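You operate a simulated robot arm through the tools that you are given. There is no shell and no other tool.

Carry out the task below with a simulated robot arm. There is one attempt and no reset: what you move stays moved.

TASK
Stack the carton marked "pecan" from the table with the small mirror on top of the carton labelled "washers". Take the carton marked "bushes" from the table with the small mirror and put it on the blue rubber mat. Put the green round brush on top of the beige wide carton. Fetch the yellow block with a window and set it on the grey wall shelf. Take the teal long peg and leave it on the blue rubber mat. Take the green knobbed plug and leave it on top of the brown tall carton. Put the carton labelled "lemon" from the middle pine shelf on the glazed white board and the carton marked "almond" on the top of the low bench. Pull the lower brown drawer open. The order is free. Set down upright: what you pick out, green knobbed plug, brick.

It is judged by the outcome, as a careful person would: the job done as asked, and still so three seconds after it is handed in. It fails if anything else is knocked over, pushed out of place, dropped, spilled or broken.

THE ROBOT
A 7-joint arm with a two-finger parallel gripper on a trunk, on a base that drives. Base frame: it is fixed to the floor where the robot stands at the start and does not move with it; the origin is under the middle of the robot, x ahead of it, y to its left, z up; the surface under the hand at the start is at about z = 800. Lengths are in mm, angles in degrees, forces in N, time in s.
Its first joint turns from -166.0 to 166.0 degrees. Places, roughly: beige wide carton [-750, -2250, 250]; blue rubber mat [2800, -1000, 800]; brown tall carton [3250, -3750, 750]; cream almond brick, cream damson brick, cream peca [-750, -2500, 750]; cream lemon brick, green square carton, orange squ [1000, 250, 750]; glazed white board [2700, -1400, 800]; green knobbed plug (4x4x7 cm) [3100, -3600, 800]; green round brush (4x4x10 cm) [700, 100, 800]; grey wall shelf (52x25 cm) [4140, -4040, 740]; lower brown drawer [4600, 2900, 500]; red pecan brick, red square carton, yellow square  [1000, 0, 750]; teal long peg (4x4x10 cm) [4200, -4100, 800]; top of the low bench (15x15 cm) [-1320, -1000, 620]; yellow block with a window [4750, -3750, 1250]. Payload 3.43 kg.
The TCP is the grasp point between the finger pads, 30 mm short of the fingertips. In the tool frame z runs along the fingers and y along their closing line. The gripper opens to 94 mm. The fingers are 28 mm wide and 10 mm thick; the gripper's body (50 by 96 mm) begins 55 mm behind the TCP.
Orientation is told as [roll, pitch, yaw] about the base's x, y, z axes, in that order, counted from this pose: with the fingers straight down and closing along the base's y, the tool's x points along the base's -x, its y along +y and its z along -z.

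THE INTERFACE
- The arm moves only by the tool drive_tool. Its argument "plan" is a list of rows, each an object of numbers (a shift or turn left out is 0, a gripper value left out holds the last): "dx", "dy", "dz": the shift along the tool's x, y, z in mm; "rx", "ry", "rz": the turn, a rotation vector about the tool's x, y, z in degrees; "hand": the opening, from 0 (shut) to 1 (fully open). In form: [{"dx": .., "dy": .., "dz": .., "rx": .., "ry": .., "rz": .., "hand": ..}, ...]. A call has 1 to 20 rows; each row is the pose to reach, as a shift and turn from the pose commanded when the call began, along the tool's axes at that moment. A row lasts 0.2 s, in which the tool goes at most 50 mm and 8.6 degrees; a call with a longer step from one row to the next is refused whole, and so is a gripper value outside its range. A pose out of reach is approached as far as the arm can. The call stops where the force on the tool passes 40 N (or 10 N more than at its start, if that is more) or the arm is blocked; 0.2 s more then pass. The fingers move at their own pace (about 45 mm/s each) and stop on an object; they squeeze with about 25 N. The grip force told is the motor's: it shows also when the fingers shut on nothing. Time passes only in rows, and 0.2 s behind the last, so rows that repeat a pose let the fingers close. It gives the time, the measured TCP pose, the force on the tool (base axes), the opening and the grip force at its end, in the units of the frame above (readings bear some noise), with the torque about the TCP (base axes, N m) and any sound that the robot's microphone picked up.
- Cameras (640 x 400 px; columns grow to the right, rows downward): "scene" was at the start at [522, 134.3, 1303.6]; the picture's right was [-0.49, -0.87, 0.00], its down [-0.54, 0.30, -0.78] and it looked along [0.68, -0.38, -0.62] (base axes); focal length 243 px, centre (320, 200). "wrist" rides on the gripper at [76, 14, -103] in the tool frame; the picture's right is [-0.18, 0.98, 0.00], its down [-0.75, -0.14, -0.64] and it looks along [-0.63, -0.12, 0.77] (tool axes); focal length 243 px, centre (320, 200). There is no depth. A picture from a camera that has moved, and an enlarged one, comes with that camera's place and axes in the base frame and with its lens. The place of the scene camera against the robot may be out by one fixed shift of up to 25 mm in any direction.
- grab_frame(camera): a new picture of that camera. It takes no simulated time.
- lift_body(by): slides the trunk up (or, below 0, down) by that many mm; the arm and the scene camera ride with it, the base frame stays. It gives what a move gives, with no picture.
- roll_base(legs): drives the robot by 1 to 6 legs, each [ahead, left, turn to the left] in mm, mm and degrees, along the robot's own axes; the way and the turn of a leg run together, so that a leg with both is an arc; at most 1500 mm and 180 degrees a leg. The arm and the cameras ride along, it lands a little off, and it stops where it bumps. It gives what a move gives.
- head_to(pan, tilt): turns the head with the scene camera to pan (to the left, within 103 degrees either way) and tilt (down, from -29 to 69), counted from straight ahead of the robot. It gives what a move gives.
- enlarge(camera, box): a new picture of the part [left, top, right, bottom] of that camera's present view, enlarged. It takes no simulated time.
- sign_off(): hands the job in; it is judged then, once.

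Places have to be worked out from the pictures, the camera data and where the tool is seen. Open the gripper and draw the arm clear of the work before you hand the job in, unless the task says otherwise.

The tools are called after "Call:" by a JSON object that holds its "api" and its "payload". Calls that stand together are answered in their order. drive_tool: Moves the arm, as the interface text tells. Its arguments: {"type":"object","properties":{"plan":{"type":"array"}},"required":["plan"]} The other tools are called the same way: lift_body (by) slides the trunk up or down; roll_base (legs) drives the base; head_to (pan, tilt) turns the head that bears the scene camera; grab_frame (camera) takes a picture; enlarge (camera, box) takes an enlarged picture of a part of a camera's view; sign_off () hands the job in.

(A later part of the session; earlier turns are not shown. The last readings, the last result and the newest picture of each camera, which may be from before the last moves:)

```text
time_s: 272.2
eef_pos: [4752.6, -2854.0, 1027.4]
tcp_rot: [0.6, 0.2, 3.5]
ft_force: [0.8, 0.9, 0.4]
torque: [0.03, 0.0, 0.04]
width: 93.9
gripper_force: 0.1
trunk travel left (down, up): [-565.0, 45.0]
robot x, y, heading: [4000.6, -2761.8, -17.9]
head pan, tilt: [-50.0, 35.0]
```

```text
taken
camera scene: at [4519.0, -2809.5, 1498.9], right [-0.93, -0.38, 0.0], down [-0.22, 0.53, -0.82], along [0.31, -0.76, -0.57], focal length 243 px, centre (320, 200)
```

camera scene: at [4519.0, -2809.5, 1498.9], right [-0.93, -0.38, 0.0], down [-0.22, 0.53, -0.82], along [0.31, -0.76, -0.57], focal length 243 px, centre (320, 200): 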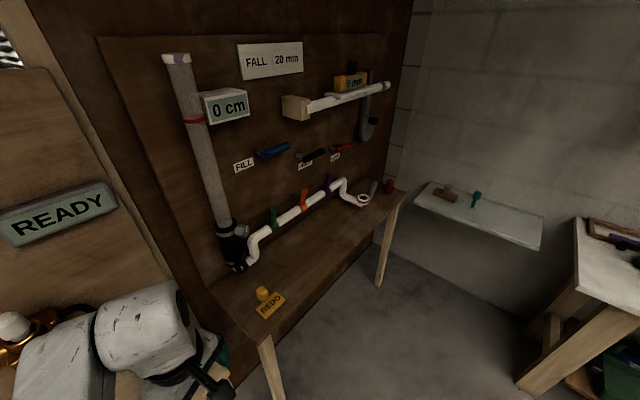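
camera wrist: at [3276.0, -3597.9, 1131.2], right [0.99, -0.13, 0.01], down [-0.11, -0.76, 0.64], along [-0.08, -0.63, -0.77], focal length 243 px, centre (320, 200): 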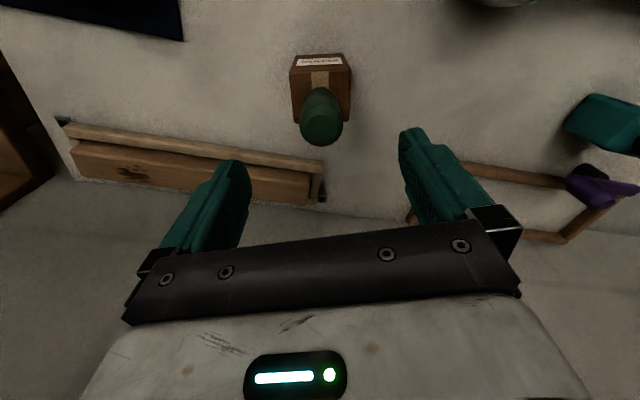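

The yellow block (with black knob, window "0 mm") rests on a white plate on the pipe, and the grey wall shelf is on the right wall. I bring the arm to the front-right, then turn right and drive to a spot from which both are reachable.

Call:
{"api": "drive_tool", "payload": {"plan": [{"dx": 20, "dy": -35, "rz": 4}, {"dx": 40, "dy": -72, "rz": 8}, {"dx": 60, "dy": -110, "rz": 12}, {"dx": 82, "dy": -150, "rz": 16}, {"dx": 104, "dy": -190, "rz": 20}, {"dx": 126, "dy": -230, "rz": 24}, {"dx": 148, "dy": -268, "rz": 28}, {"dx": 166, "dy": -300, "rz": 32}, {"dx": 166, "dy": -300, "rz": 32}]}}

Call:
{"api": "roll_base", "payload": {"legs": [[0, 0, -42]]}}

Call:
{"api": "head_to", "payload": {"pan": 0, "tilt": 30}}

Call:
{"api": "grab_frame", "payload": {"camera": "scene"}}

```text
time_s: 274.2
eef_pos: [4605.9, -3162.5, 1025.5]
tcp_rot: [0.3, 0.4, -28.5]
ft_force: [0.3, 0.7, -0.8]
torque: [0.02, 0.01, -0.01]
width: 94.1
gripper_force: 0.0
trunk travel left (down, up): [-565.0, 45.0]
robot x, y, heading: [4000.6, -2760.1, -17.9]
head pan, tilt: [-50.0, 35.0]
```

```text
time_s: 276.6
eef_pos: [4180.7, -3464.7, 1026.3]
tcp_rot: [0.4, 0.4, -70.5]
ft_force: [-0.2, 0.1, 0.5]
torque: [-0.02, -0.01, -0.01]
width: 94.2
gripper_force: 0.0
trunk travel left (down, up): [-565.0, 45.0]
robot x, y, heading: [4003.0, -2759.2, -59.8]
head pan, tilt: [-50.0, 35.0]
```

```text
time_s: 277.8
eef_pos: [4180.5, -3464.5, 1024.4]
tcp_rot: [0.4, 0.4, -70.4]
ft_force: [0.6, -0.3, 0.8]
torque: [0.01, 0.02, 0.02]
width: 94.0
gripper_force: 0.0
trunk travel left (down, up): [-565.0, 45.0]
robot x, y, heading: [4000.5, -2759.4, -59.7]
head pan, tilt: [0.0, 30.0]
```

```text
taken
camera scene: at [4441.1, -3140.9, 1506.6], right [-0.87, -0.5, 0.0], down [-0.25, 0.43, -0.87], along [0.43, -0.75, -0.5], focal length 243 px, centre (320, 200)
```

scene: 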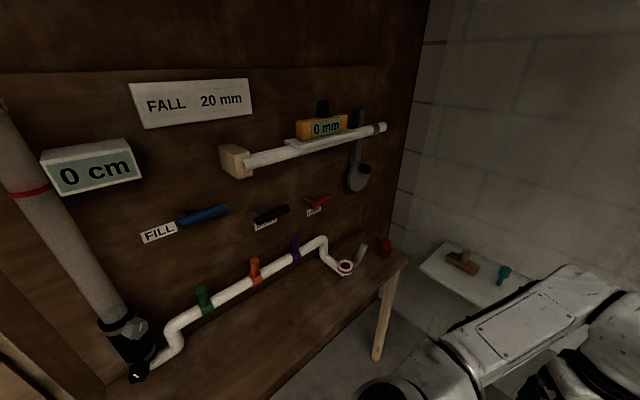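

I drive to a position in front-left of the wall shelf, keeping clear of the thin table and white table.

Call:
{"api": "roll_base", "payload": {"legs": [[455, -150, 0]]}}

Call:
{"api": "head_to", "payload": {"pan": 15, "tilt": 25}}

Call:
{"api": "grab_frame", "payload": {"camera": "scene"}}

Call:
{"api": "head_to", "payload": {"pan": -30, "tilt": 45}}

Call:
{"api": "grab_frame", "payload": {"camera": "scene"}}

Call:
{"api": "grab_frame", "payload": {"camera": "wrist"}}

```text
time_s: 280.6
eef_pos: [4278.2, -3935.9, 1024.5]
tcp_rot: [0.4, 0.4, -70.5]
ft_force: [0.3, 0.0, 0.2]
torque: [-0.01, -0.01, 0.02]
width: 93.8
gripper_force: 0.1
trunk travel left (down, up): [-565.0, 45.0]
robot x, y, heading: [4100.5, -3228.6, -60.0]
head pan, tilt: [0.0, 30.0]
```

```text
time_s: 281.4
eef_pos: [4277.0, -3935.0, 1024.9]
tcp_rot: [0.4, 0.4, -70.6]
ft_force: [-0.1, 0.1, -0.4]
torque: [-0.01, 0.01, 0.02]
width: 93.8
gripper_force: 0.1
trunk travel left (down, up): [-565.0, 45.0]
robot x, y, heading: [4100.2, -3229.2, -60.1]
head pan, tilt: [15.0, 25.0]
```

```text
taken
camera scene: at [4558.3, -3598.6, 1514.6], right [-0.71, -0.71, 0.0], down [-0.3, 0.3, -0.91], along [0.64, -0.64, -0.42], focal length 243 px, centre (320, 200)
```

scene: 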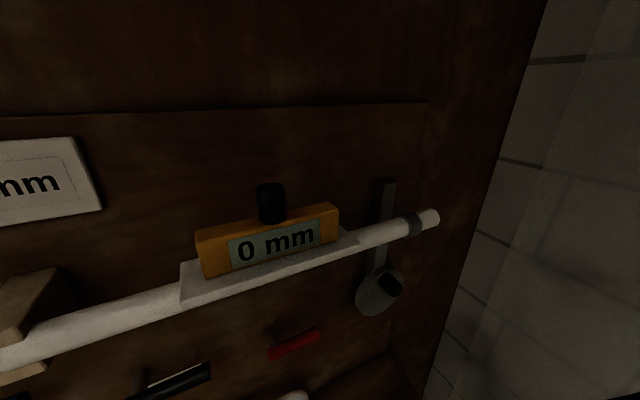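

```text
time_s: 282.5
eef_pos: [4278.2, -3935.8, 1025.6]
tcp_rot: [0.4, 0.3, -70.6]
ft_force: [-0.1, 0.5, 0.4]
torque: [-0.01, 0.01, 0.0]
width: 94.1
gripper_force: 0.1
trunk travel left (down, up): [-565.0, 45.0]
robot x, y, heading: [4097.8, -3228.1, -59.9]
head pan, tilt: [-30.0, 45.0]
```

```text
taken
camera scene: at [4493.3, -3614.8, 1484.0], right [-1.0, 0.0, 0.0], down [0.0, 0.71, -0.71], along [0.0, -0.71, -0.71], focal length 243 px, centre (320, 200)
```

scene: 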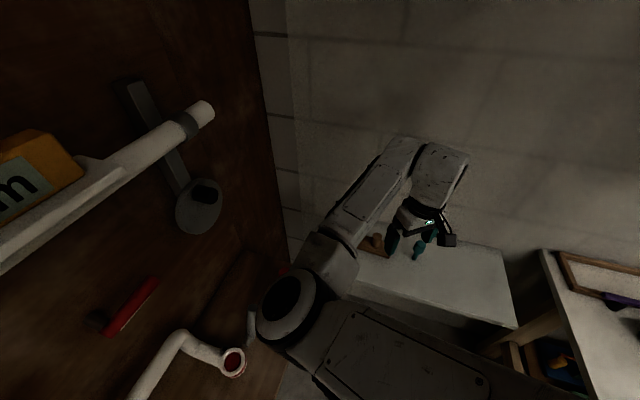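

```text
taken
camera wrist: at [4265.4, -3860.4, 1129.1], right [0.99, 0.15, 0.01], down [0.11, -0.76, 0.64], along [0.1, -0.63, -0.77], focal length 243 px, centre (320, 200)
```

wrist: 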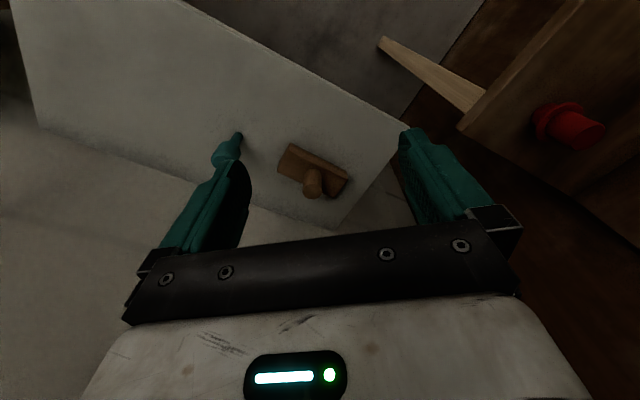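

The knob top triangulates to about [4778,-3740,1410] — higher than listed. To keep the elbow clear of the levers and pipes on that wall I back off 130 mm and raise the trunk to the top.

Call:
{"api": "roll_base", "payload": {"legs": [[-100, -90, 0]]}}

Call:
{"api": "lift_body", "payload": {"by": 43}}

Call:
{"api": "head_to", "payload": {"pan": 15, "tilt": 30}}

Call:
{"api": "grab_frame", "payload": {"camera": "scene"}}

```text
time_s: 283.8
eef_pos: [4149.0, -3893.3, 1025.3]
tcp_rot: [0.4, 0.4, -70.7]
ft_force: [0.7, 0.2, 0.0]
torque: [0.04, 0.03, -0.01]
width: 93.9
gripper_force: 0.1
trunk travel left (down, up): [-565.0, 45.0]
robot x, y, heading: [3970.5, -3191.3, -60.1]
head pan, tilt: [-30.0, 45.0]
```

```text
time_s: 284.7
eef_pos: [4149.5, -3893.7, 1068.9]
tcp_rot: [0.4, 0.4, -70.7]
ft_force: [0.1, 0.2, 0.3]
torque: [0.03, 0.01, -0.01]
width: 94.0
gripper_force: 0.1
trunk travel left (down, up): [-608.0, 2.0]
robot x, y, heading: [3968.2, -3185.5, -59.8]
head pan, tilt: [-30.0, 45.0]
```

```text
time_s: 285.8
eef_pos: [4149.2, -3892.6, 1068.2]
tcp_rot: [0.4, 0.3, -70.6]
ft_force: [-0.5, 0.0, 0.2]
torque: [0.05, 0.0, -0.01]
width: 93.7
gripper_force: 0.0
trunk travel left (down, up): [-608.0, 2.0]
robot x, y, heading: [3966.8, -3186.0, -60.0]
head pan, tilt: [15.0, 30.0]
```

```text
taken
camera scene: at [4428.7, -3555.2, 1549.6], right [-0.71, -0.71, 0.0], down [-0.35, 0.35, -0.87], along [0.61, -0.61, -0.5], focal length 243 px, centre (320, 200)
```

scene: 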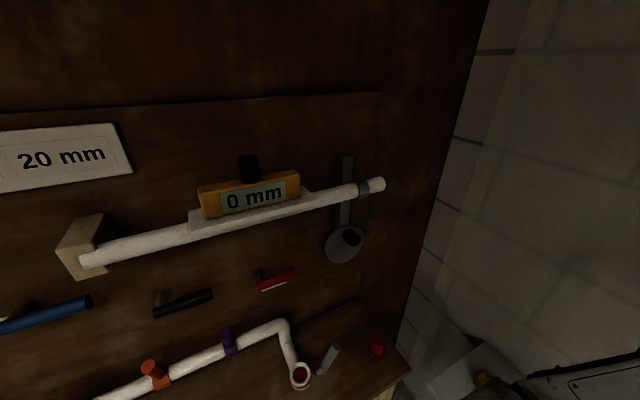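

The head would be in the arm's way at that height, so I turn the base left ~56° so that the target lies to the right of the head, then look again.

Call:
{"api": "roll_base", "payload": {"legs": [[0, 0, 28], [0, 0, 28]]}}

Call:
{"api": "head_to", "payload": {"pan": -40, "tilt": 25}}

Call:
{"api": "grab_frame", "payload": {"camera": "scene"}}

```text
time_s: 289.0
eef_pos: [4655.9, -3431.0, 1068.5]
tcp_rot: [0.3, 0.3, -14.4]
ft_force: [0.2, 0.3, -0.5]
torque: [0.02, -0.01, 0.02]
width: 94.2
gripper_force: 0.0
trunk travel left (down, up): [-608.0, 2.0]
robot x, y, heading: [3972.2, -3185.3, -3.8]
head pan, tilt: [15.0, 30.0]
```

```text
time_s: 290.2
eef_pos: [4655.8, -3430.9, 1068.7]
tcp_rot: [0.5, 0.4, -14.3]
ft_force: [-0.1, -0.2, 0.8]
torque: [0.01, -0.02, 0.0]
width: 94.1
gripper_force: 0.1
trunk travel left (down, up): [-608.0, 2.0]
robot x, y, heading: [3966.8, -3186.7, -3.7]
head pan, tilt: [-40.0, 25.0]
```

```text
taken
camera scene: at [4495.1, -3104.1, 1557.6], right [-0.69, -0.72, 0.0], down [-0.31, 0.29, -0.91], along [0.66, -0.63, -0.42], focal length 243 px, centre (320, 200)
```

scene: 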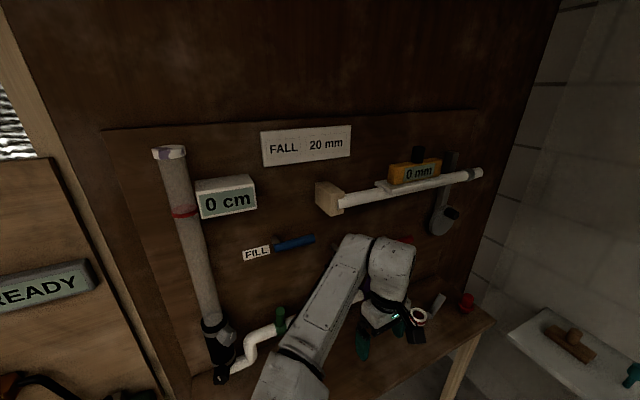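

I raise the hand and pitch it 45° forward in free space in front of the panel.

Call:
{"api": "drive_tool", "payload": {"plan": [{"dx": 5, "dy": -10, "dz": -29, "ry": -5.6}, {"dx": 9, "dy": -20, "dz": -58, "ry": -11.2}, {"dx": 14, "dy": -30, "dz": -87, "ry": -16.9}, {"dx": 18, "dy": -40, "dz": -115, "ry": -22.5}, {"dx": 23, "dy": -50, "dz": -144, "ry": -28}, {"dx": 28, "dy": -60, "dz": -173, "ry": -33.7}, {"dx": 33, "dy": -71, "dz": -202, "ry": -39.4}, {"dx": 37.2, "dy": -80.7, "dz": -230, "ry": -45}, {"dx": 37.2, "dy": -80.7, "dz": -230, "ry": -45}]}}

Call:
{"api": "grab_frame", "payload": {"camera": "scene"}}

Call:
{"api": "grab_frame", "payload": {"camera": "wrist"}}

```text
time_s: 292.2
eef_pos: [4661.6, -3496.1, 1240.2]
tcp_rot: [0.2, -44.7, -14.8]
ft_force: [-0.8, -0.2, -0.6]
torque: [0.0, -0.02, 0.03]
width: 93.8
gripper_force: 0.0
out of reach, approached as far as the arm can: row 5, 6, 7, 8, 9
trunk travel left (down, up): [-608.0, 2.0]
robot x, y, heading: [3973.2, -3183.6, -3.9]
head pan, tilt: [-40.0, 25.0]
```

```text
taken
camera scene: at [4495.0, -3104.1, 1557.6], right [-0.69, -0.72, 0.0], down [-0.31, 0.29, -0.91], along [0.65, -0.63, -0.42], focal length 243 px, centre (320, 200)
```

scene: 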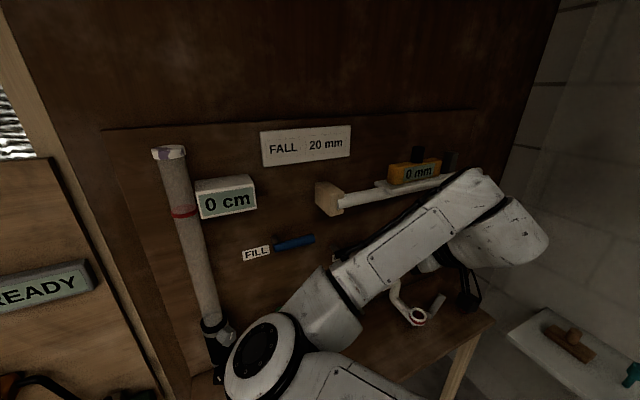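

```text
taken
camera wrist: at [4542.8, -3450.8, 1260.3], right [0.37, 0.92, 0.13], down [0.05, -0.16, 0.99], along [0.93, -0.36, -0.1], focal length 243 px, centre (320, 200)
```

wrist: 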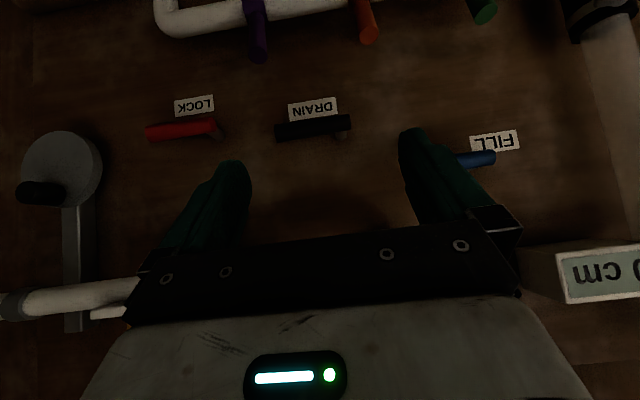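

At this short reach the arm is too folded to go higher; the target itself is farther out. I slide right first, staying clear of the crank, then rise.

Call:
{"api": "drive_tool", "payload": {"plan": [{"dy": -30}, {"dy": -65}, {"dy": -100}, {"dy": -135}, {"dy": -170}, {"dy": -195}, {"dy": -195}]}}

Call:
{"api": "drive_tool", "payload": {"plan": [{"dx": -20, "dz": -20, "ry": -3}, {"dx": -40, "dz": -40, "ry": -6}, {"dx": -60, "dz": -60, "ry": -9}, {"dx": -80, "dz": -80, "ry": -12}, {"dx": -100, "dz": -100, "ry": -15}, {"dx": -113, "dz": -113, "ry": -15}, {"dx": -113, "dz": -113, "ry": -15}]}}

Call:
{"api": "grab_frame", "payload": {"camera": "scene"}}

Call:
{"api": "grab_frame", "payload": {"camera": "wrist"}}

```text
time_s: 293.8
eef_pos: [4652.3, -3495.8, 1227.9]
tcp_rot: [0.3, -44.6, -14.8]
ft_force: [-0.9, -0.3, -1.5]
torque: [0.01, 0.02, -0.04]
width: 94.1
gripper_force: 0.0
out of reach, approached as far as the arm can: row 1, 2, 3, 4, 5, 6, 7
trunk travel left (down, up): [-608.0, 2.0]
robot x, y, heading: [3969.1, -3188.7, -4.0]
head pan, tilt: [-40.0, 25.0]
```

```text
time_s: 295.4
eef_pos: [4711.4, -3487.4, 1335.1]
tcp_rot: [0.6, -59.7, -15.1]
ft_force: [-0.7, 0.5, -0.2]
torque: [0.02, 0.02, 0.02]
width: 94.0
gripper_force: 0.1
out of reach, approached as far as the arm can: row 1, 2, 3, 4, 5, 6, 7
trunk travel left (down, up): [-608.0, 2.0]
robot x, y, heading: [3969.4, -3183.9, -3.7]
head pan, tilt: [-40.0, 25.0]
```

```text
taken
camera scene: at [4495.1, -3104.2, 1557.6], right [-0.69, -0.72, 0.0], down [-0.31, 0.29, -0.91], along [0.65, -0.63, -0.42], focal length 243 px, centre (320, 200)
```

scene: 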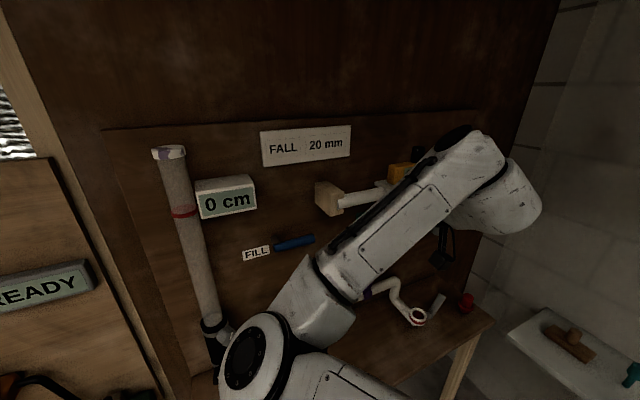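

```text
taken
camera wrist: at [4592.5, -3441.0, 1321.9], right [0.34, 0.93, 0.16], down [-0.2, -0.1, 0.97], along [0.92, -0.36, 0.16], focal length 243 px, centre (320, 200)
```

wrist: 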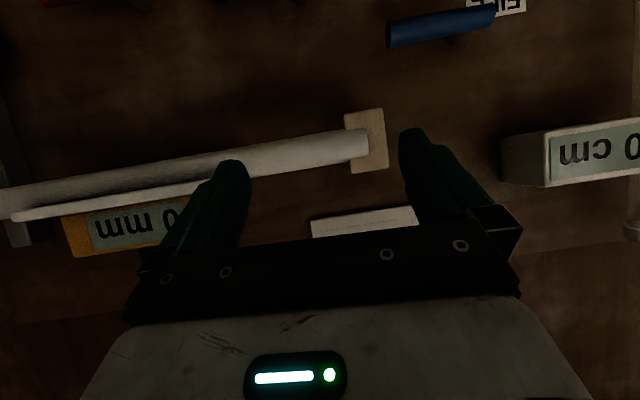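

Sideways motion is limited in this folded posture. I back the robot 300 mm straight away from the wall to reposition with the target straight ahead and the arm more extended.

Call:
{"api": "roll_base", "payload": {"legs": [[-291, 90, 0], [0, 0, -20]]}}

Call:
{"api": "head_to", "payload": {"pan": -10, "tilt": 25}}

Call:
{"api": "grab_frame", "payload": {"camera": "scene"}}

```text
time_s: 298.6
eef_pos: [4278.2, -3615.5, 1334.8]
tcp_rot: [0.6, -59.7, -35.5]
ft_force: [0.0, -0.8, -0.9]
torque: [0.0, -0.01, -0.03]
width: 94.3
gripper_force: 0.1
trunk travel left (down, up): [-608.0, 2.0]
robot x, y, heading: [3686.5, -3075.8, -24.1]
head pan, tilt: [-40.0, 25.0]
```

```text
time_s: 299.5
eef_pos: [4277.7, -3616.6, 1335.2]
tcp_rot: [0.7, -59.7, -35.4]
ft_force: [0.7, -1.0, -0.5]
torque: [-0.03, -0.01, 0.02]
width: 93.9
gripper_force: 0.0
trunk travel left (down, up): [-608.0, 2.0]
robot x, y, heading: [3686.3, -3077.0, -24.0]
head pan, tilt: [-10.0, 25.0]
```

```text
taken
camera scene: at [4250.1, -3150.3, 1557.6], right [-0.56, -0.83, 0.0], down [-0.35, 0.24, -0.91], along [0.75, -0.51, -0.42], focal length 243 px, centre (320, 200)
```

scene: 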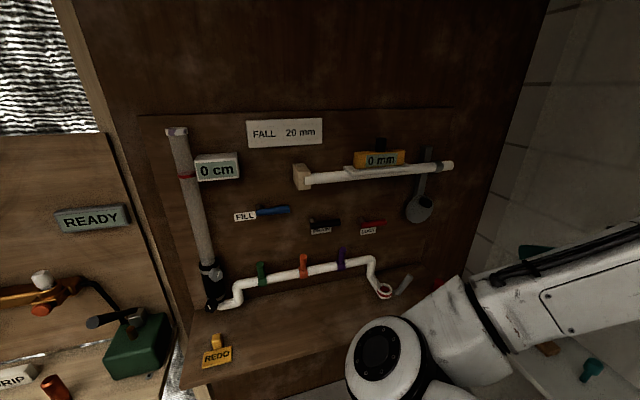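

Call:
{"api": "drive_tool", "payload": {"plan": [{"dx": -16, "dy": 25, "dz": 13, "ry": -1}, {"dx": -32, "dy": 51, "dz": 25, "ry": -2.5}, {"dx": -48, "dy": 77, "dz": 38, "ry": -4}, {"dx": -64, "dy": 102, "dz": 51, "ry": -5.5}, {"dx": -80, "dy": 128, "dz": 63, "ry": -7}, {"dx": -97, "dy": 153, "dz": 76, "ry": -8}, {"dx": -113, "dy": 179, "dz": 89, "ry": -9}, {"dx": -128.8, "dy": 204.2, "dz": 101.5, "ry": -10}, {"dx": -128.8, "dy": 204.2, "dz": 101.5, "ry": -10}]}}

Call:
{"api": "grab_frame", "payload": {"camera": "scene"}}

Call:
{"api": "grab_frame", "payload": {"camera": "wrist"}}

```text
time_s: 301.5
eef_pos: [4519.7, -3536.8, 1398.0]
tcp_rot: [0.9, -69.7, -35.7]
ft_force: [1.2, 0.0, -0.4]
torque: [0.03, 0.02, 0.0]
width: 94.1
gripper_force: 0.1
trunk travel left (down, up): [-608.0, 2.0]
robot x, y, heading: [3683.1, -3077.9, -23.9]
head pan, tilt: [-10.0, 25.0]
```

```text
taken
camera scene: at [4250.3, -3150.1, 1557.6], right [-0.56, -0.83, 0.0], down [-0.35, 0.24, -0.91], along [0.75, -0.51, -0.42], focal length 243 px, centre (320, 200)
```

scene: 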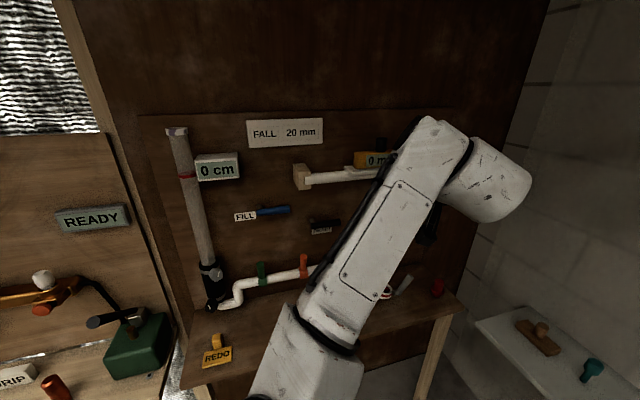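

```text
taken
camera wrist: at [4427.2, -3454.7, 1361.9], right [0.61, 0.77, 0.18], down [-0.36, 0.07, 0.93], along [0.7, -0.63, 0.33], focal length 243 px, centre (320, 200)
```

wrist: 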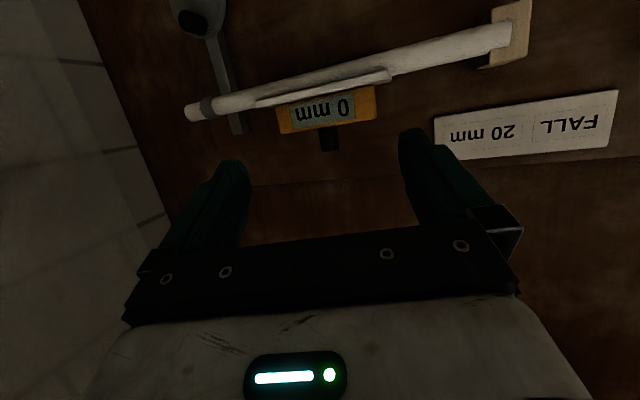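

Now the arm is in a good posture and the wrist camera sees the block and its knob. I enlarge.

Call:
{"api": "enlarge", "payload": {"camera": "wrist", "box": [240, 60, 420, 170]}}

```text
3.56 times, centred on (330, 115) of wrist
camera zoom: at [4427.2, -3454.7, 1361.9], right [0.61, 0.77, 0.18], down [-0.36, 0.07, 0.93], along [0.7, -0.63, 0.33], focal length 863 px, centre (284, 502)
```

zoom: 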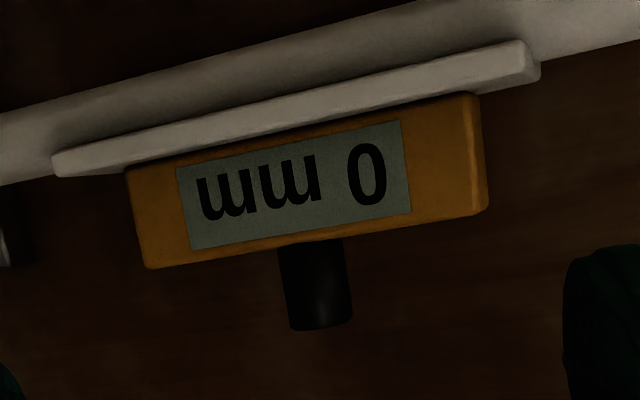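

Triangulated: block top z≈1382, length ~160, knob (Ø32, 40 high) axis at about [4780,-3722], top 1422. I pull the hand back a bit, set the opening, and then drive forward so that a straight forward approach remains.

Call:
{"api": "drive_tool", "payload": {"plan": [{"dx": 4, "dy": -10, "dz": -15, "hand": 0.8}, {"dx": 8, "dy": -20, "dz": -30}, {"dx": 12, "dy": -32, "dz": -48}, {"dx": 16, "dy": -44, "dz": -66}, {"dx": 20, "dy": -54, "dz": -82}, {"dx": 21.7, "dy": -59, "dz": -90.4}, {"dx": 21.7, "dy": -59, "dz": -90.4}]}}

Call:
{"api": "roll_base", "payload": {"legs": [[290, 0, 0]]}}

Call:
{"api": "grab_frame", "payload": {"camera": "wrist"}}

Call:
{"api": "grab_frame", "payload": {"camera": "scene"}}

```text
time_s: 303.1
eef_pos: [4409.5, -3530.8, 1406.7]
tcp_rot: [0.9, -69.7, -35.7]
ft_force: [0.0, -0.4, 0.4]
torque: [0.0, 0.02, 0.03]
width: 74.9
gripper_force: 0.0
trunk travel left (down, up): [-608.0, 2.0]
robot x, y, heading: [3684.9, -3076.5, -24.1]
head pan, tilt: [-10.0, 25.0]
```

```text
time_s: 305.1
eef_pos: [4674.2, -3651.7, 1407.9]
tcp_rot: [0.9, -69.7, -35.8]
ft_force: [0.2, 0.0, 0.4]
torque: [-0.04, 0.01, 0.0]
width: 75.3
gripper_force: 0.2
trunk travel left (down, up): [-608.0, 2.0]
robot x, y, heading: [3951.6, -3196.2, -24.1]
head pan, tilt: [-10.0, 25.0]
```

```text
taken
camera wrist: at [4581.9, -3569.4, 1372.0], right [0.62, 0.77, 0.18], down [-0.36, 0.07, 0.93], along [0.7, -0.64, 0.32], focal length 243 px, centre (320, 200)
```

wrist: 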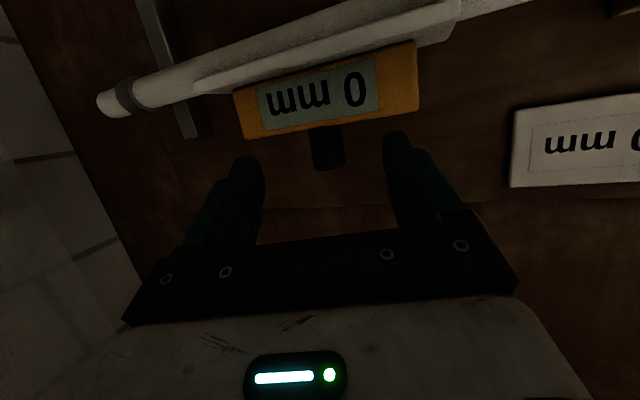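

```text
taken
camera scene: at [4514.9, -3270.0, 1557.6], right [-0.56, -0.83, 0.0], down [-0.35, 0.24, -0.91], along [0.75, -0.51, -0.42], focal length 243 px, centre (320, 200)
```

scene: 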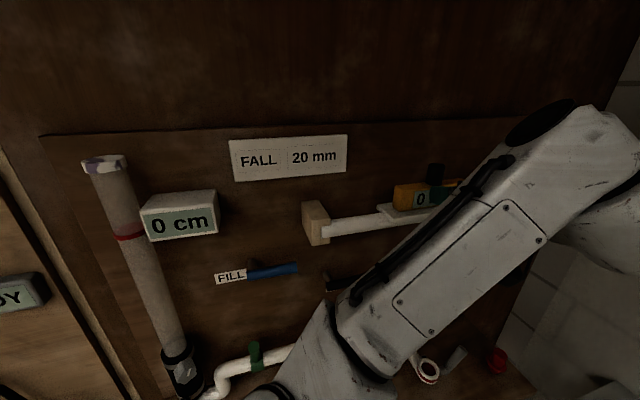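

Call:
{"api": "enlarge", "payload": {"camera": "wrist", "box": [220, 30, 430, 180]}}

```text
2.67 times, centred on (325, 105) of wrist
camera zoom: at [4581.9, -3569.4, 1372.0], right [0.62, 0.77, 0.18], down [-0.36, 0.07, 0.93], along [0.7, -0.64, 0.32], focal length 647 px, centre (307, 453)
```

zoom: 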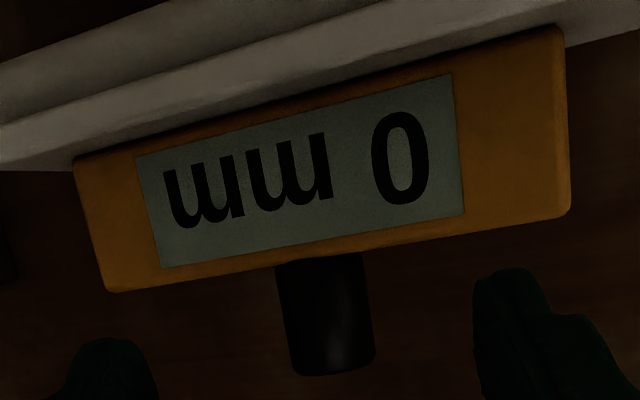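

The knob lies ~121 mm straight ahead (2 mm left). I approach horizontally at z≈1409 with the fingers flanking the knob, slowly.

Call:
{"api": "drive_tool", "payload": {"plan": [{"dx": -5, "dy": 1, "dz": 11}, {"dx": -12, "dy": 2, "dz": 30}, {"dx": -20, "dy": 2, "dz": 50}, {"dx": -28, "dy": 2, "dz": 70}, {"dx": -35, "dy": 2, "dz": 90}, {"dx": -40, "dy": 2, "dz": 104}, {"dx": -43.6, "dy": 2, "dz": 113.5}, {"dx": -43.6, "dy": 2, "dz": 113.5}]}}

Call:
{"api": "grab_frame", "payload": {"camera": "wrist"}}

Call:
{"api": "grab_frame", "payload": {"camera": "scene"}}

```text
time_s: 306.9
eef_pos: [4774.7, -3719.2, 1408.7]
tcp_rot: [1.0, -69.6, -35.8]
ft_force: [0.3, -0.7, -0.8]
torque: [0.0, 0.0, 0.0]
width: 74.9
gripper_force: 0.0
trunk travel left (down, up): [-608.0, 2.0]
robot x, y, heading: [3953.0, -3198.8, -23.9]
head pan, tilt: [-10.0, 25.0]
```

```text
taken
camera wrist: at [4683.0, -3637.4, 1373.9], right [0.62, 0.77, 0.18], down [-0.36, 0.08, 0.93], along [0.7, -0.64, 0.32], focal length 243 px, centre (320, 200)
```

wrist: 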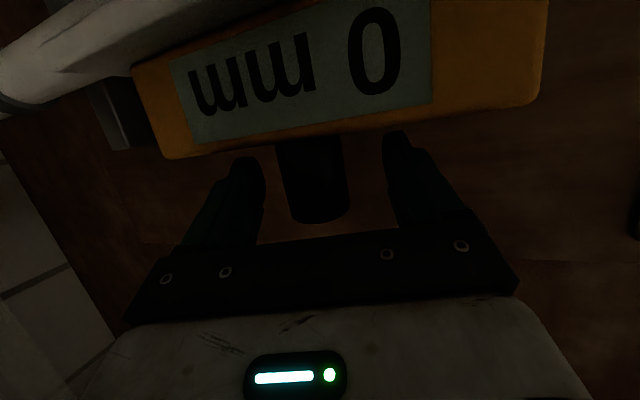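

```text
taken
camera scene: at [4514.9, -3270.1, 1557.6], right [-0.56, -0.83, 0.0], down [-0.35, 0.24, -0.91], along [0.75, -0.51, -0.42], focal length 243 px, centre (320, 200)
```

scene: 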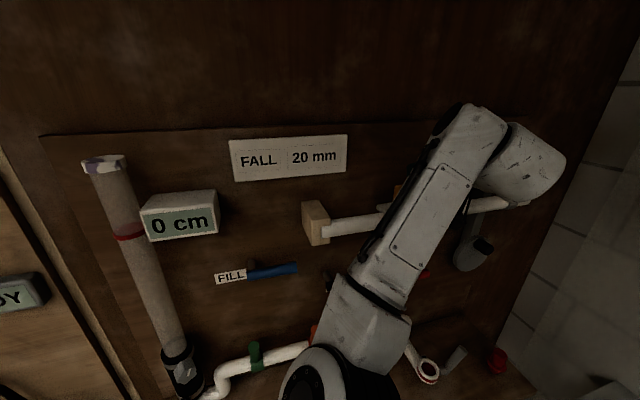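

The knob is between the fingers. I close.

Call:
{"api": "drive_tool", "payload": {"plan": [{"hand": 0}, {"hand": 0}, {"hand": 0}, {"hand": 0}, {"hand": 0}, {"hand": 0}]}}

Call:
{"api": "grab_frame", "payload": {"camera": "wrist"}}

```text
time_s: 308.3
eef_pos: [4775.0, -3719.0, 1408.2]
tcp_rot: [1.0, -69.7, -35.7]
ft_force: [0.3, -0.5, 0.5]
torque: [-0.24, 0.08, 0.03]
width: 35.8
gripper_force: 24.9
trunk travel left (down, up): [-608.0, 2.0]
robot x, y, heading: [3953.1, -3197.6, -24.1]
head pan, tilt: [-10.0, 25.0]
```

```text
taken
camera wrist: at [4682.8, -3637.4, 1374.0], right [0.62, 0.77, 0.18], down [-0.36, 0.08, 0.93], along [0.7, -0.64, 0.32], focal length 243 px, centre (320, 200)
```

wrist: 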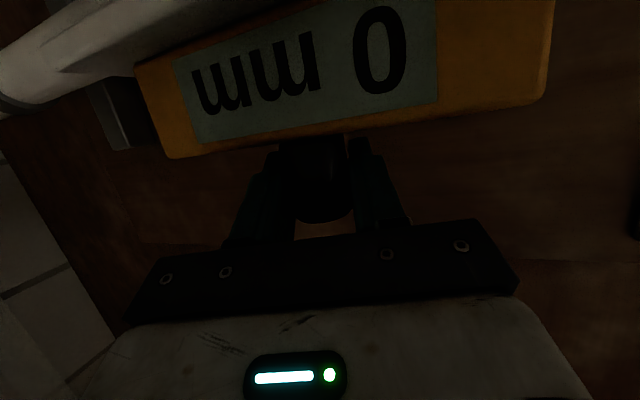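

Gripped the knob (36 mm). I lift slowly straight up 20 mm and check.

Call:
{"api": "drive_tool", "payload": {"plan": [{"dx": -1.9, "dz": -0.7}, {"dx": -4.7, "dz": -1.7}, {"dx": -8.4, "dz": -3.1}, {"dx": -12.2, "dz": -4.5}, {"dx": -16, "dz": -5.9}, {"dx": -19.7, "dz": -7.3}, {"dx": -22.5, "dz": -8.3}, {"dx": -22.5, "dz": -8.3}]}}

Call:
{"api": "grab_frame", "payload": {"camera": "wrist"}}

Call:
{"api": "grab_frame", "payload": {"camera": "scene"}}

```text
time_s: 310.1
eef_pos: [4774.1, -3718.8, 1432.4]
tcp_rot: [0.9, -69.5, -35.8]
ft_force: [-0.3, -1.0, -1.6]
torque: [-0.03, 0.0, 0.04]
width: 35.8
gripper_force: 24.6
trunk travel left (down, up): [-608.0, 2.0]
robot x, y, heading: [3948.6, -3194.0, -24.3]
head pan, tilt: [-10.0, 25.0]
```

```text
taken
camera wrist: at [4682.6, -3637.7, 1397.2], right [0.61, 0.77, 0.18], down [-0.36, 0.07, 0.93], along [0.7, -0.64, 0.32], focal length 243 px, centre (320, 200)
```

wrist: 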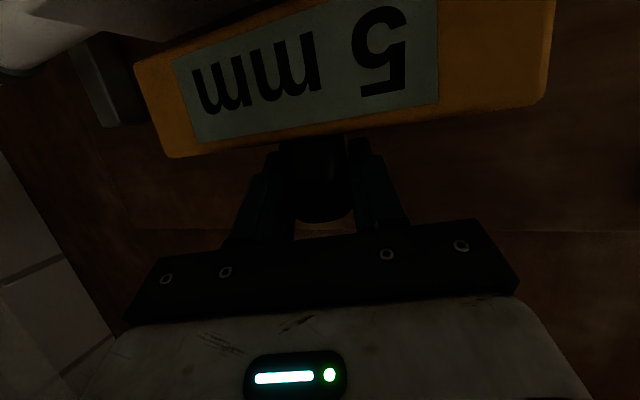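

```text
taken
camera scene: at [4515.0, -3270.1, 1557.6], right [-0.56, -0.83, 0.0], down [-0.35, 0.24, -0.91], along [0.75, -0.51, -0.42], focal length 243 px, centre (320, 200)
```

scene: 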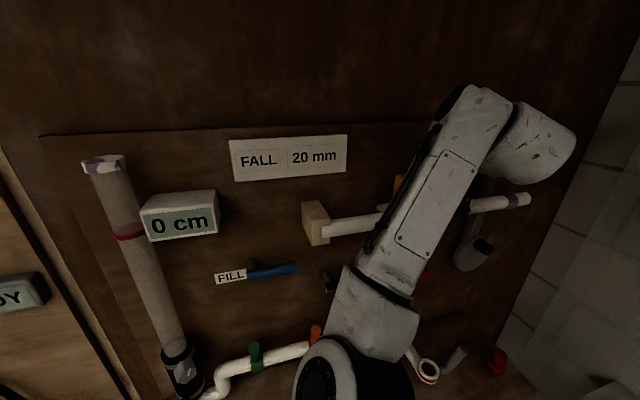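

The block is lifted free. I back straight away from the wall, shift into open floor, then turn right toward the side wall with the shelf, keeping the arm high.

Call:
{"api": "roll_base", "payload": {"legs": [[-300, 0, 0], [-56, 547, 0]]}}

Call:
{"api": "grab_frame", "payload": {"camera": "wrist"}}

Call:
{"api": "roll_base", "payload": {"legs": [[0, 0, -42], [0, 0, -42]]}}

Call:
{"api": "head_to", "payload": {"pan": 10, "tilt": 30}}

Call:
{"api": "grab_frame", "payload": {"camera": "scene"}}

```text
time_s: 315.0
eef_pos: [4675.4, -3070.6, 1433.0]
tcp_rot: [0.9, -69.6, -35.7]
ft_force: [0.2, -0.6, -1.4]
torque: [0.02, -0.03, 0.01]
width: 35.5
gripper_force: 25.3
trunk travel left (down, up): [-608.0, 2.0]
robot x, y, heading: [3853.3, -2549.5, -24.2]
head pan, tilt: [-10.0, 25.0]
```

```text
taken
camera wrist: at [4583.3, -2988.7, 1397.1], right [0.61, 0.77, 0.18], down [-0.36, 0.07, 0.93], along [0.7, -0.64, 0.32], focal length 243 px, centre (320, 200)
```

wrist: 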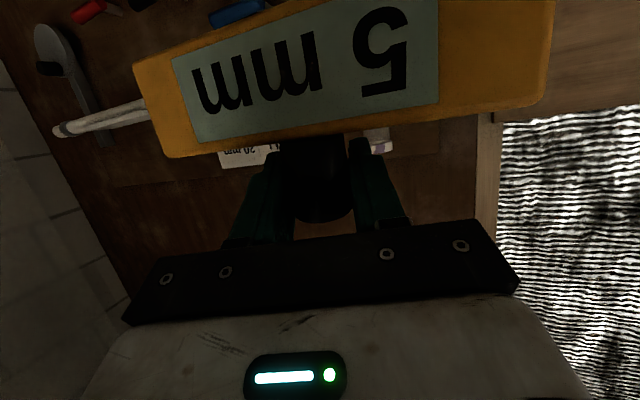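

```text
time_s: 319.2
eef_pos: [3419.5, -3423.4, 1433.8]
tcp_rot: [1.0, -69.6, -119.6]
ft_force: [-0.4, -0.4, -1.1]
torque: [0.02, 0.0, 0.0]
width: 35.3
gripper_force: 25.3
trunk travel left (down, up): [-608.0, 2.0]
robot x, y, heading: [3853.0, -2550.2, -108.0]
head pan, tilt: [-10.0, 25.0]
```

```text
time_s: 320.1
eef_pos: [3420.0, -3422.6, 1432.6]
tcp_rot: [0.9, -69.7, -119.6]
ft_force: [-0.4, -0.4, -0.7]
torque: [0.0, -0.03, -0.03]
width: 35.6
gripper_force: 24.5
trunk travel left (down, up): [-608.0, 2.0]
robot x, y, heading: [3848.3, -2550.5, -108.1]
head pan, tilt: [10.0, 30.0]
```

```text
taken
camera scene: at [3891.2, -3137.7, 1549.6], right [-0.99, 0.14, 0.0], down [0.07, 0.5, -0.87], along [-0.12, -0.86, -0.5], focal length 243 px, centre (320, 200)
```

scene: 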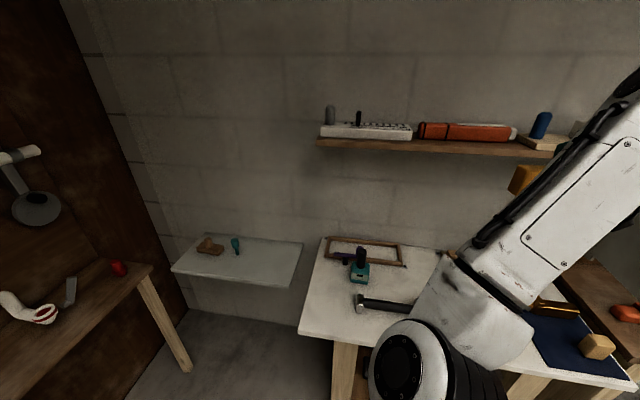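

The grey shelf (z≈740) spans roughly n 4920–5455 along the wall, with peg and stamp on its far half; the near half is free. I slide left to stand in front of it.

Call:
{"api": "roll_base", "payload": {"legs": [[0, 606, 0]]}}

Call:
{"api": "lift_body", "payload": {"by": -200}}

Call:
{"api": "grab_frame", "payload": {"camera": "scene"}}

Call:
{"api": "grab_frame", "payload": {"camera": "wrist"}}

```text
time_s: 323.5
eef_pos: [3994.0, -3610.6, 1432.9]
tcp_rot: [0.9, -69.5, -119.5]
ft_force: [0.2, -1.3, -0.6]
torque: [0.01, 0.04, 0.01]
width: 35.5
gripper_force: 24.9
trunk travel left (down, up): [-608.0, 2.0]
robot x, y, heading: [4422.2, -2736.9, -108.0]
head pan, tilt: [10.0, 30.0]
```

```text
time_s: 325.6
eef_pos: [3994.6, -3611.9, 1232.5]
tcp_rot: [1.0, -69.5, -119.5]
ft_force: [-0.3, 0.7, -1.9]
torque: [0.0, 0.01, 0.02]
width: 35.5
gripper_force: 24.5
trunk travel left (down, up): [-408.0, 202.0]
robot x, y, heading: [4424.1, -2735.5, -108.0]
head pan, tilt: [10.0, 30.0]
```

```text
taken
camera scene: at [4466.0, -3323.2, 1349.6], right [-0.99, 0.14, 0.0], down [0.07, 0.5, -0.87], along [-0.12, -0.86, -0.5], focal length 243 px, centre (320, 200)
```

scene: 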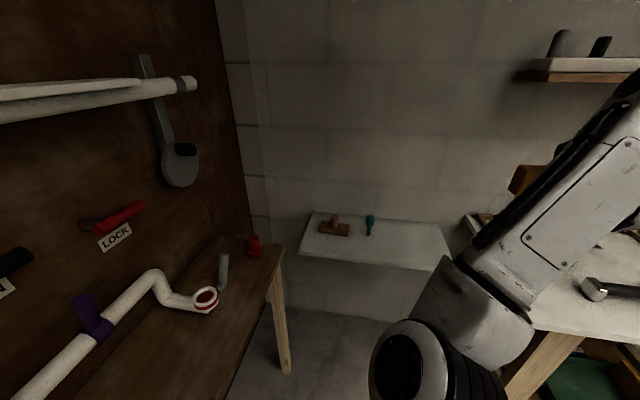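

```text
taken
camera wrist: at [4066.5, -3510.4, 1197.2], right [0.83, -0.53, 0.18], down [0.03, 0.37, 0.93], along [-0.56, -0.77, 0.32], focal length 243 px, centre (320, 200)
```

wrist: 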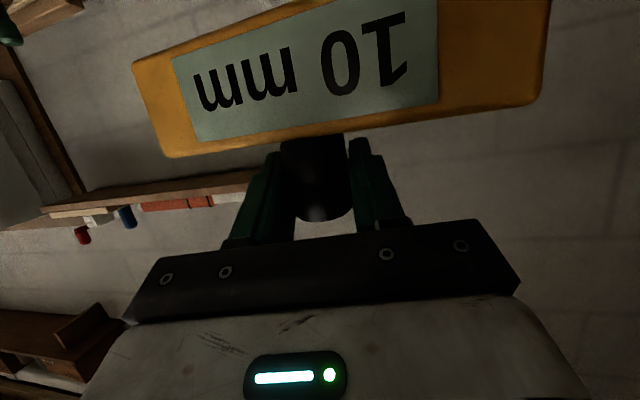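

Now I lower the hand with the arm (keeping the elbow high) and shift left, in front of the shelf.

Call:
{"api": "drive_tool", "payload": {"plan": [{"dx": 4, "dy": 1.5, "dz": 1}, {"dx": 12, "dy": 4.6, "dz": 3.4}, {"dx": 25, "dy": 9.7, "dz": 7}, {"dx": 42, "dy": 16.4, "dz": 12}, {"dx": 62, "dy": 24, "dz": 18}, {"dx": 84, "dy": 33, "dz": 24}, {"dx": 107, "dy": 42, "dz": 31}, {"dx": 130, "dy": 51, "dz": 37.5}, {"dx": 153, "dy": 60, "dz": 44}, {"dx": 176, "dy": 69, "dz": 51}, {"dx": 199, "dy": 78, "dz": 57.5}, {"dx": 222, "dy": 87, "dz": 64}, {"dx": 245, "dy": 96, "dz": 71}, {"dx": 267, "dy": 104.5, "dz": 77}, {"dx": 288, "dy": 113, "dz": 83.3}, {"dx": 306, "dy": 120, "dz": 88.5}, {"dx": 319, "dy": 125, "dz": 92.4}, {"dx": 325.5, "dy": 127.6, "dz": 94.2}, {"dx": 327.6, "dy": 128.4, "dz": 94.8}, {"dx": 327.6, "dy": 128.4, "dz": 94.8}]}}

Call:
{"api": "grab_frame", "payload": {"camera": "scene"}}

Call:
{"api": "grab_frame", "payload": {"camera": "wrist"}}

```text
time_s: 329.8
eef_pos: [4122.4, -3650.6, 893.2]
tcp_rot: [0.9, -69.6, -119.5]
ft_force: [0.7, -0.4, -1.3]
torque: [0.03, 0.0, 0.0]
width: 35.6
gripper_force: 24.9
trunk travel left (down, up): [-408.0, 202.0]
robot x, y, heading: [4423.4, -2731.9, -108.0]
head pan, tilt: [10.0, 30.0]
```

```text
taken
camera scene: at [4466.1, -3323.2, 1349.6], right [-0.99, 0.14, 0.0], down [0.07, 0.5, -0.87], along [-0.12, -0.86, -0.5], focal length 243 px, centre (320, 200)
```

scene: 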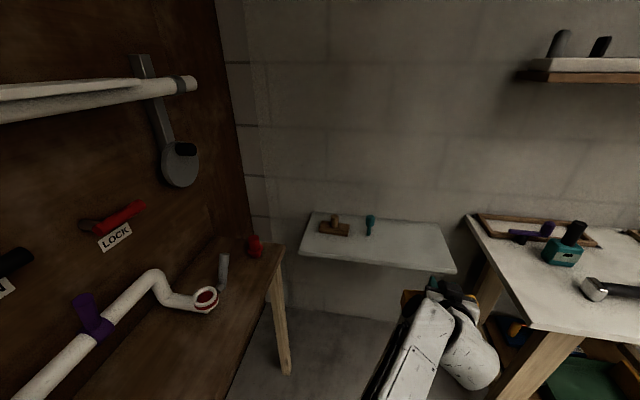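

```text
taken
camera wrist: at [4192.7, -3550.8, 858.0], right [0.83, -0.53, 0.18], down [0.03, 0.37, 0.93], along [-0.56, -0.77, 0.32], focal length 243 px, centre (320, 200)
```

wrist: 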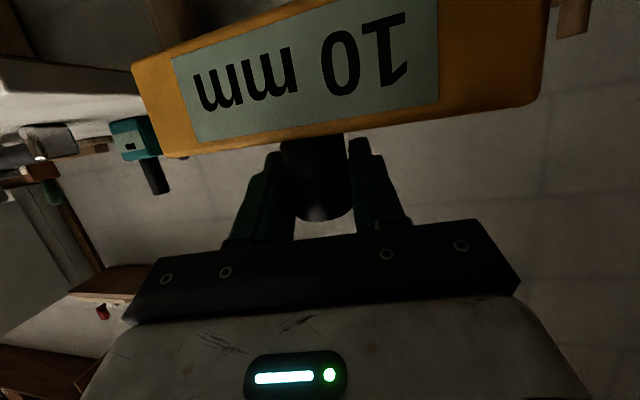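

The hand is at n≈5052 in front of the shelf's free half, block bottom ~80 mm above it. I drive forward 350 mm to bring the block over the shelf.

Call:
{"api": "roll_base", "payload": {"legs": [[350, 0, 0]]}}

Call:
{"api": "head_to", "payload": {"pan": -5, "tilt": 50}}

Call:
{"api": "grab_frame", "payload": {"camera": "scene"}}

Call:
{"api": "grab_frame", "payload": {"camera": "wrist"}}

```text
time_s: 332.1
eef_pos: [4013.9, -3986.5, 893.9]
tcp_rot: [0.9, -69.6, -119.4]
ft_force: [-0.1, -0.1, -0.8]
torque: [0.03, 0.01, 0.01]
width: 35.6
gripper_force: 25.6
trunk travel left (down, up): [-408.0, 202.0]
robot x, y, heading: [4317.5, -3067.9, -107.9]
head pan, tilt: [10.0, 30.0]
```

```text
time_s: 332.9
eef_pos: [4013.4, -3986.3, 892.7]
tcp_rot: [0.9, -69.7, -119.3]
ft_force: [-0.9, 0.1, -0.5]
torque: [-0.01, 0.01, 0.0]
width: 35.6
gripper_force: 24.7
trunk travel left (down, up): [-408.0, 202.0]
robot x, y, heading: [4319.0, -3070.3, -107.7]
head pan, tilt: [-5.0, 50.0]
```

```text
taken
camera scene: at [4341.1, -3640.0, 1320.1], right [-0.92, 0.39, 0.0], down [0.3, 0.71, -0.64], along [-0.25, -0.59, -0.77], focal length 243 px, centre (320, 200)
```

scene: 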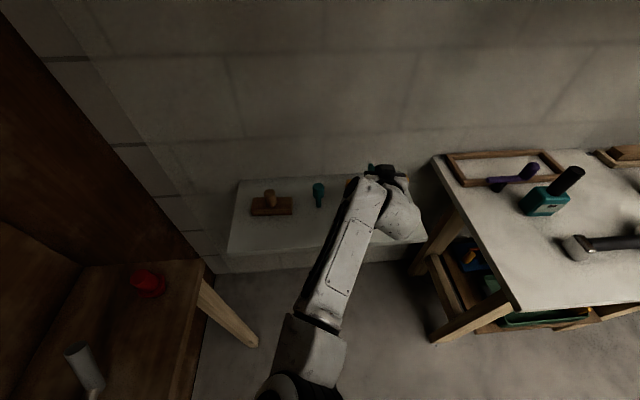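

```text
taken
camera wrist: at [4085.4, -3886.3, 858.0], right [0.83, -0.53, 0.18], down [0.03, 0.37, 0.93], along [-0.55, -0.77, 0.32], focal length 243 px, centre (320, 200)
```

wrist: 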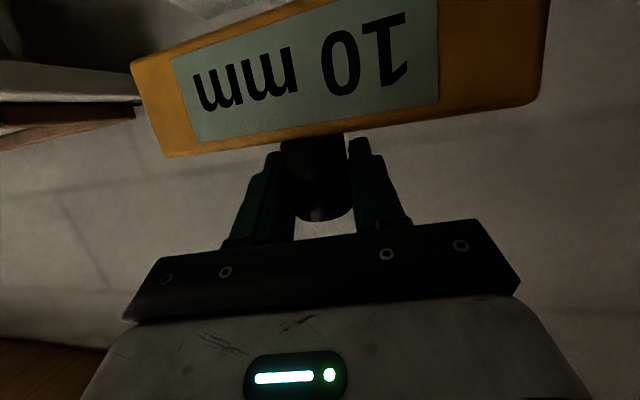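

TCP is over the shelf's free half (block centre ≈ 105 mm behind the front edge, ~120 mm from the right end). I lower it slowly to contact.

Call:
{"api": "drive_tool", "payload": {"plan": [{"dx": 4, "dz": 1.5}, {"dx": 12, "dz": 4.4}, {"dx": 24, "dz": 8.9}, {"dx": 37, "dz": 13.7}, {"dx": 50, "dz": 18.5}, {"dx": 59, "dz": 21.8}, {"dx": 64, "dz": 23.7}, {"dx": 66, "dz": 24.4}, {"dx": 66, "dz": 24.4}]}}

Call:
{"api": "drive_tool", "payload": {"plan": [{"dx": 1.5, "dz": 0.55}, {"dx": 3, "dz": 1.1}, {"dx": 4.5, "dz": 1.65}]}}

```text
time_s: 334.9
eef_pos: [4014.3, -3986.6, 821.5]
tcp_rot: [1.0, -69.7, -119.4]
ft_force: [0.0, -0.3, -1.9]
torque: [0.0, 0.04, 0.01]
width: 35.3
gripper_force: 24.9
trunk travel left (down, up): [-408.0, 202.0]
robot x, y, heading: [4311.9, -3070.3, -107.8]
head pan, tilt: [-5.0, 50.0]
```

```text
time_s: 335.8
eef_pos: [4014.8, -3986.2, 816.3]
tcp_rot: [0.7, -69.6, -119.4]
ft_force: [0.0, -0.3, -0.7]
torque: [0.06, 0.04, -0.04]
width: 35.7
gripper_force: 25.2
trunk travel left (down, up): [-408.0, 202.0]
robot x, y, heading: [4315.3, -3065.6, -107.8]
head pan, tilt: [-5.0, 50.0]
```

Call:
{"api": "drive_tool", "payload": {"plan": [{"dx": 1, "dz": 0.4}, {"dx": 2, "dz": 0.75}, {"dx": 3, "dz": 1.1}]}}

Call:
{"api": "grab_frame", "payload": {"camera": "wrist"}}

```text
time_s: 336.6
eef_pos: [4014.2, -3987.6, 817.3]
tcp_rot: [0.9, -69.9, -119.4]
ft_force: [0.5, -2.9, 11.9]
torque: [0.08, 0.3, 0.08]
width: 35.8
gripper_force: 25.3
trunk travel left (down, up): [-408.0, 202.0]
robot x, y, heading: [4313.9, -3070.5, -107.8]
head pan, tilt: [-5.0, 50.0]
```

```text
taken
camera wrist: at [4086.3, -3886.8, 781.5], right [0.83, -0.53, 0.18], down [0.04, 0.37, 0.93], along [-0.55, -0.77, 0.33], focal length 243 px, centre (320, 200)
```

wrist: 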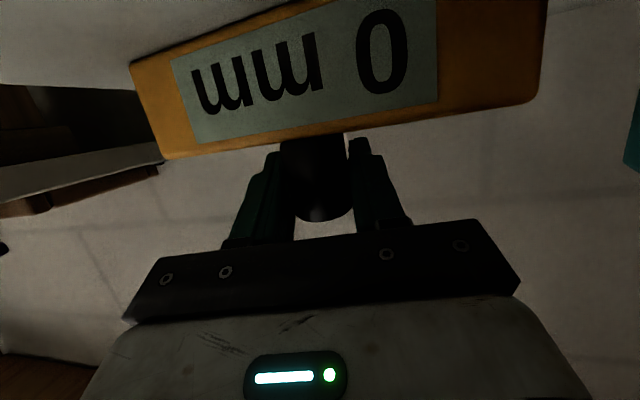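

Contact at 12 N and its display reads 0 mm (seated level). I release and back straight out.

Call:
{"api": "drive_tool", "payload": {"plan": [{"hand": 0.42}, {"hand": 0.48}, {"hand": 0.56}, {"hand": 0.66}, {"hand": 0.76}, {"hand": 0.8}, {"hand": 0.8}]}}

Call:
{"api": "drive_tool", "payload": {"plan": [{"dx": -4, "dz": -1.5}, {"dx": -2, "dz": -12}, {"dx": 5, "dz": -30}, {"dx": 14, "dz": -55}, {"dx": 24, "dz": -80}, {"dx": 32, "dz": -103}, {"dx": 38, "dz": -120}, {"dx": 38, "dz": -120}]}}

Call:
{"api": "grab_frame", "payload": {"camera": "wrist"}}

Call:
{"api": "grab_frame", "payload": {"camera": "scene"}}

```text
time_s: 338.1
eef_pos: [4014.5, -3986.1, 816.5]
tcp_rot: [0.9, -69.6, -119.4]
ft_force: [-0.2, -0.5, 0.2]
torque: [0.0, 0.0, -0.01]
width: 75.1
gripper_force: 0.1
trunk travel left (down, up): [-408.0, 202.0]
robot x, y, heading: [4316.2, -3069.8, -107.7]
head pan, tilt: [-5.0, 50.0]
```

```text
time_s: 339.9
eef_pos: [4073.8, -3876.5, 820.4]
tcp_rot: [0.8, -69.6, -119.4]
ft_force: [-0.7, 0.3, 0.3]
torque: [-0.03, 0.01, 0.03]
width: 75.3
gripper_force: 0.1
trunk travel left (down, up): [-408.0, 202.0]
robot x, y, heading: [4316.7, -3071.3, -107.9]
head pan, tilt: [-5.0, 50.0]
```

```text
taken
camera wrist: at [4145.5, -3775.4, 785.5], right [0.83, -0.53, 0.18], down [0.03, 0.37, 0.93], along [-0.55, -0.77, 0.32], focal length 243 px, centre (320, 200)
```

wrist: 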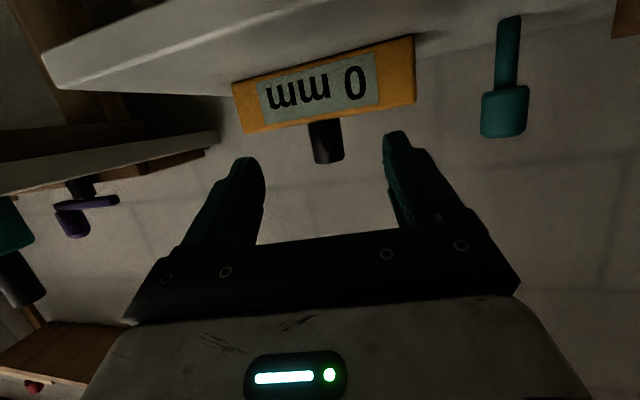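

```text
taken
camera scene: at [4341.1, -3639.8, 1320.1], right [-0.92, 0.39, 0.0], down [0.3, 0.71, -0.64], along [-0.25, -0.59, -0.77], focal length 243 px, centre (320, 200)
```

scene: 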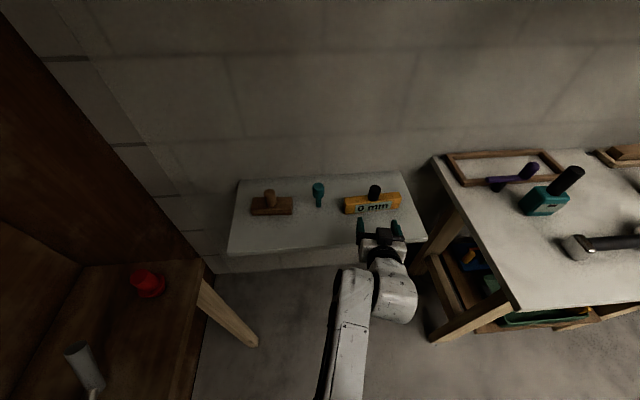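

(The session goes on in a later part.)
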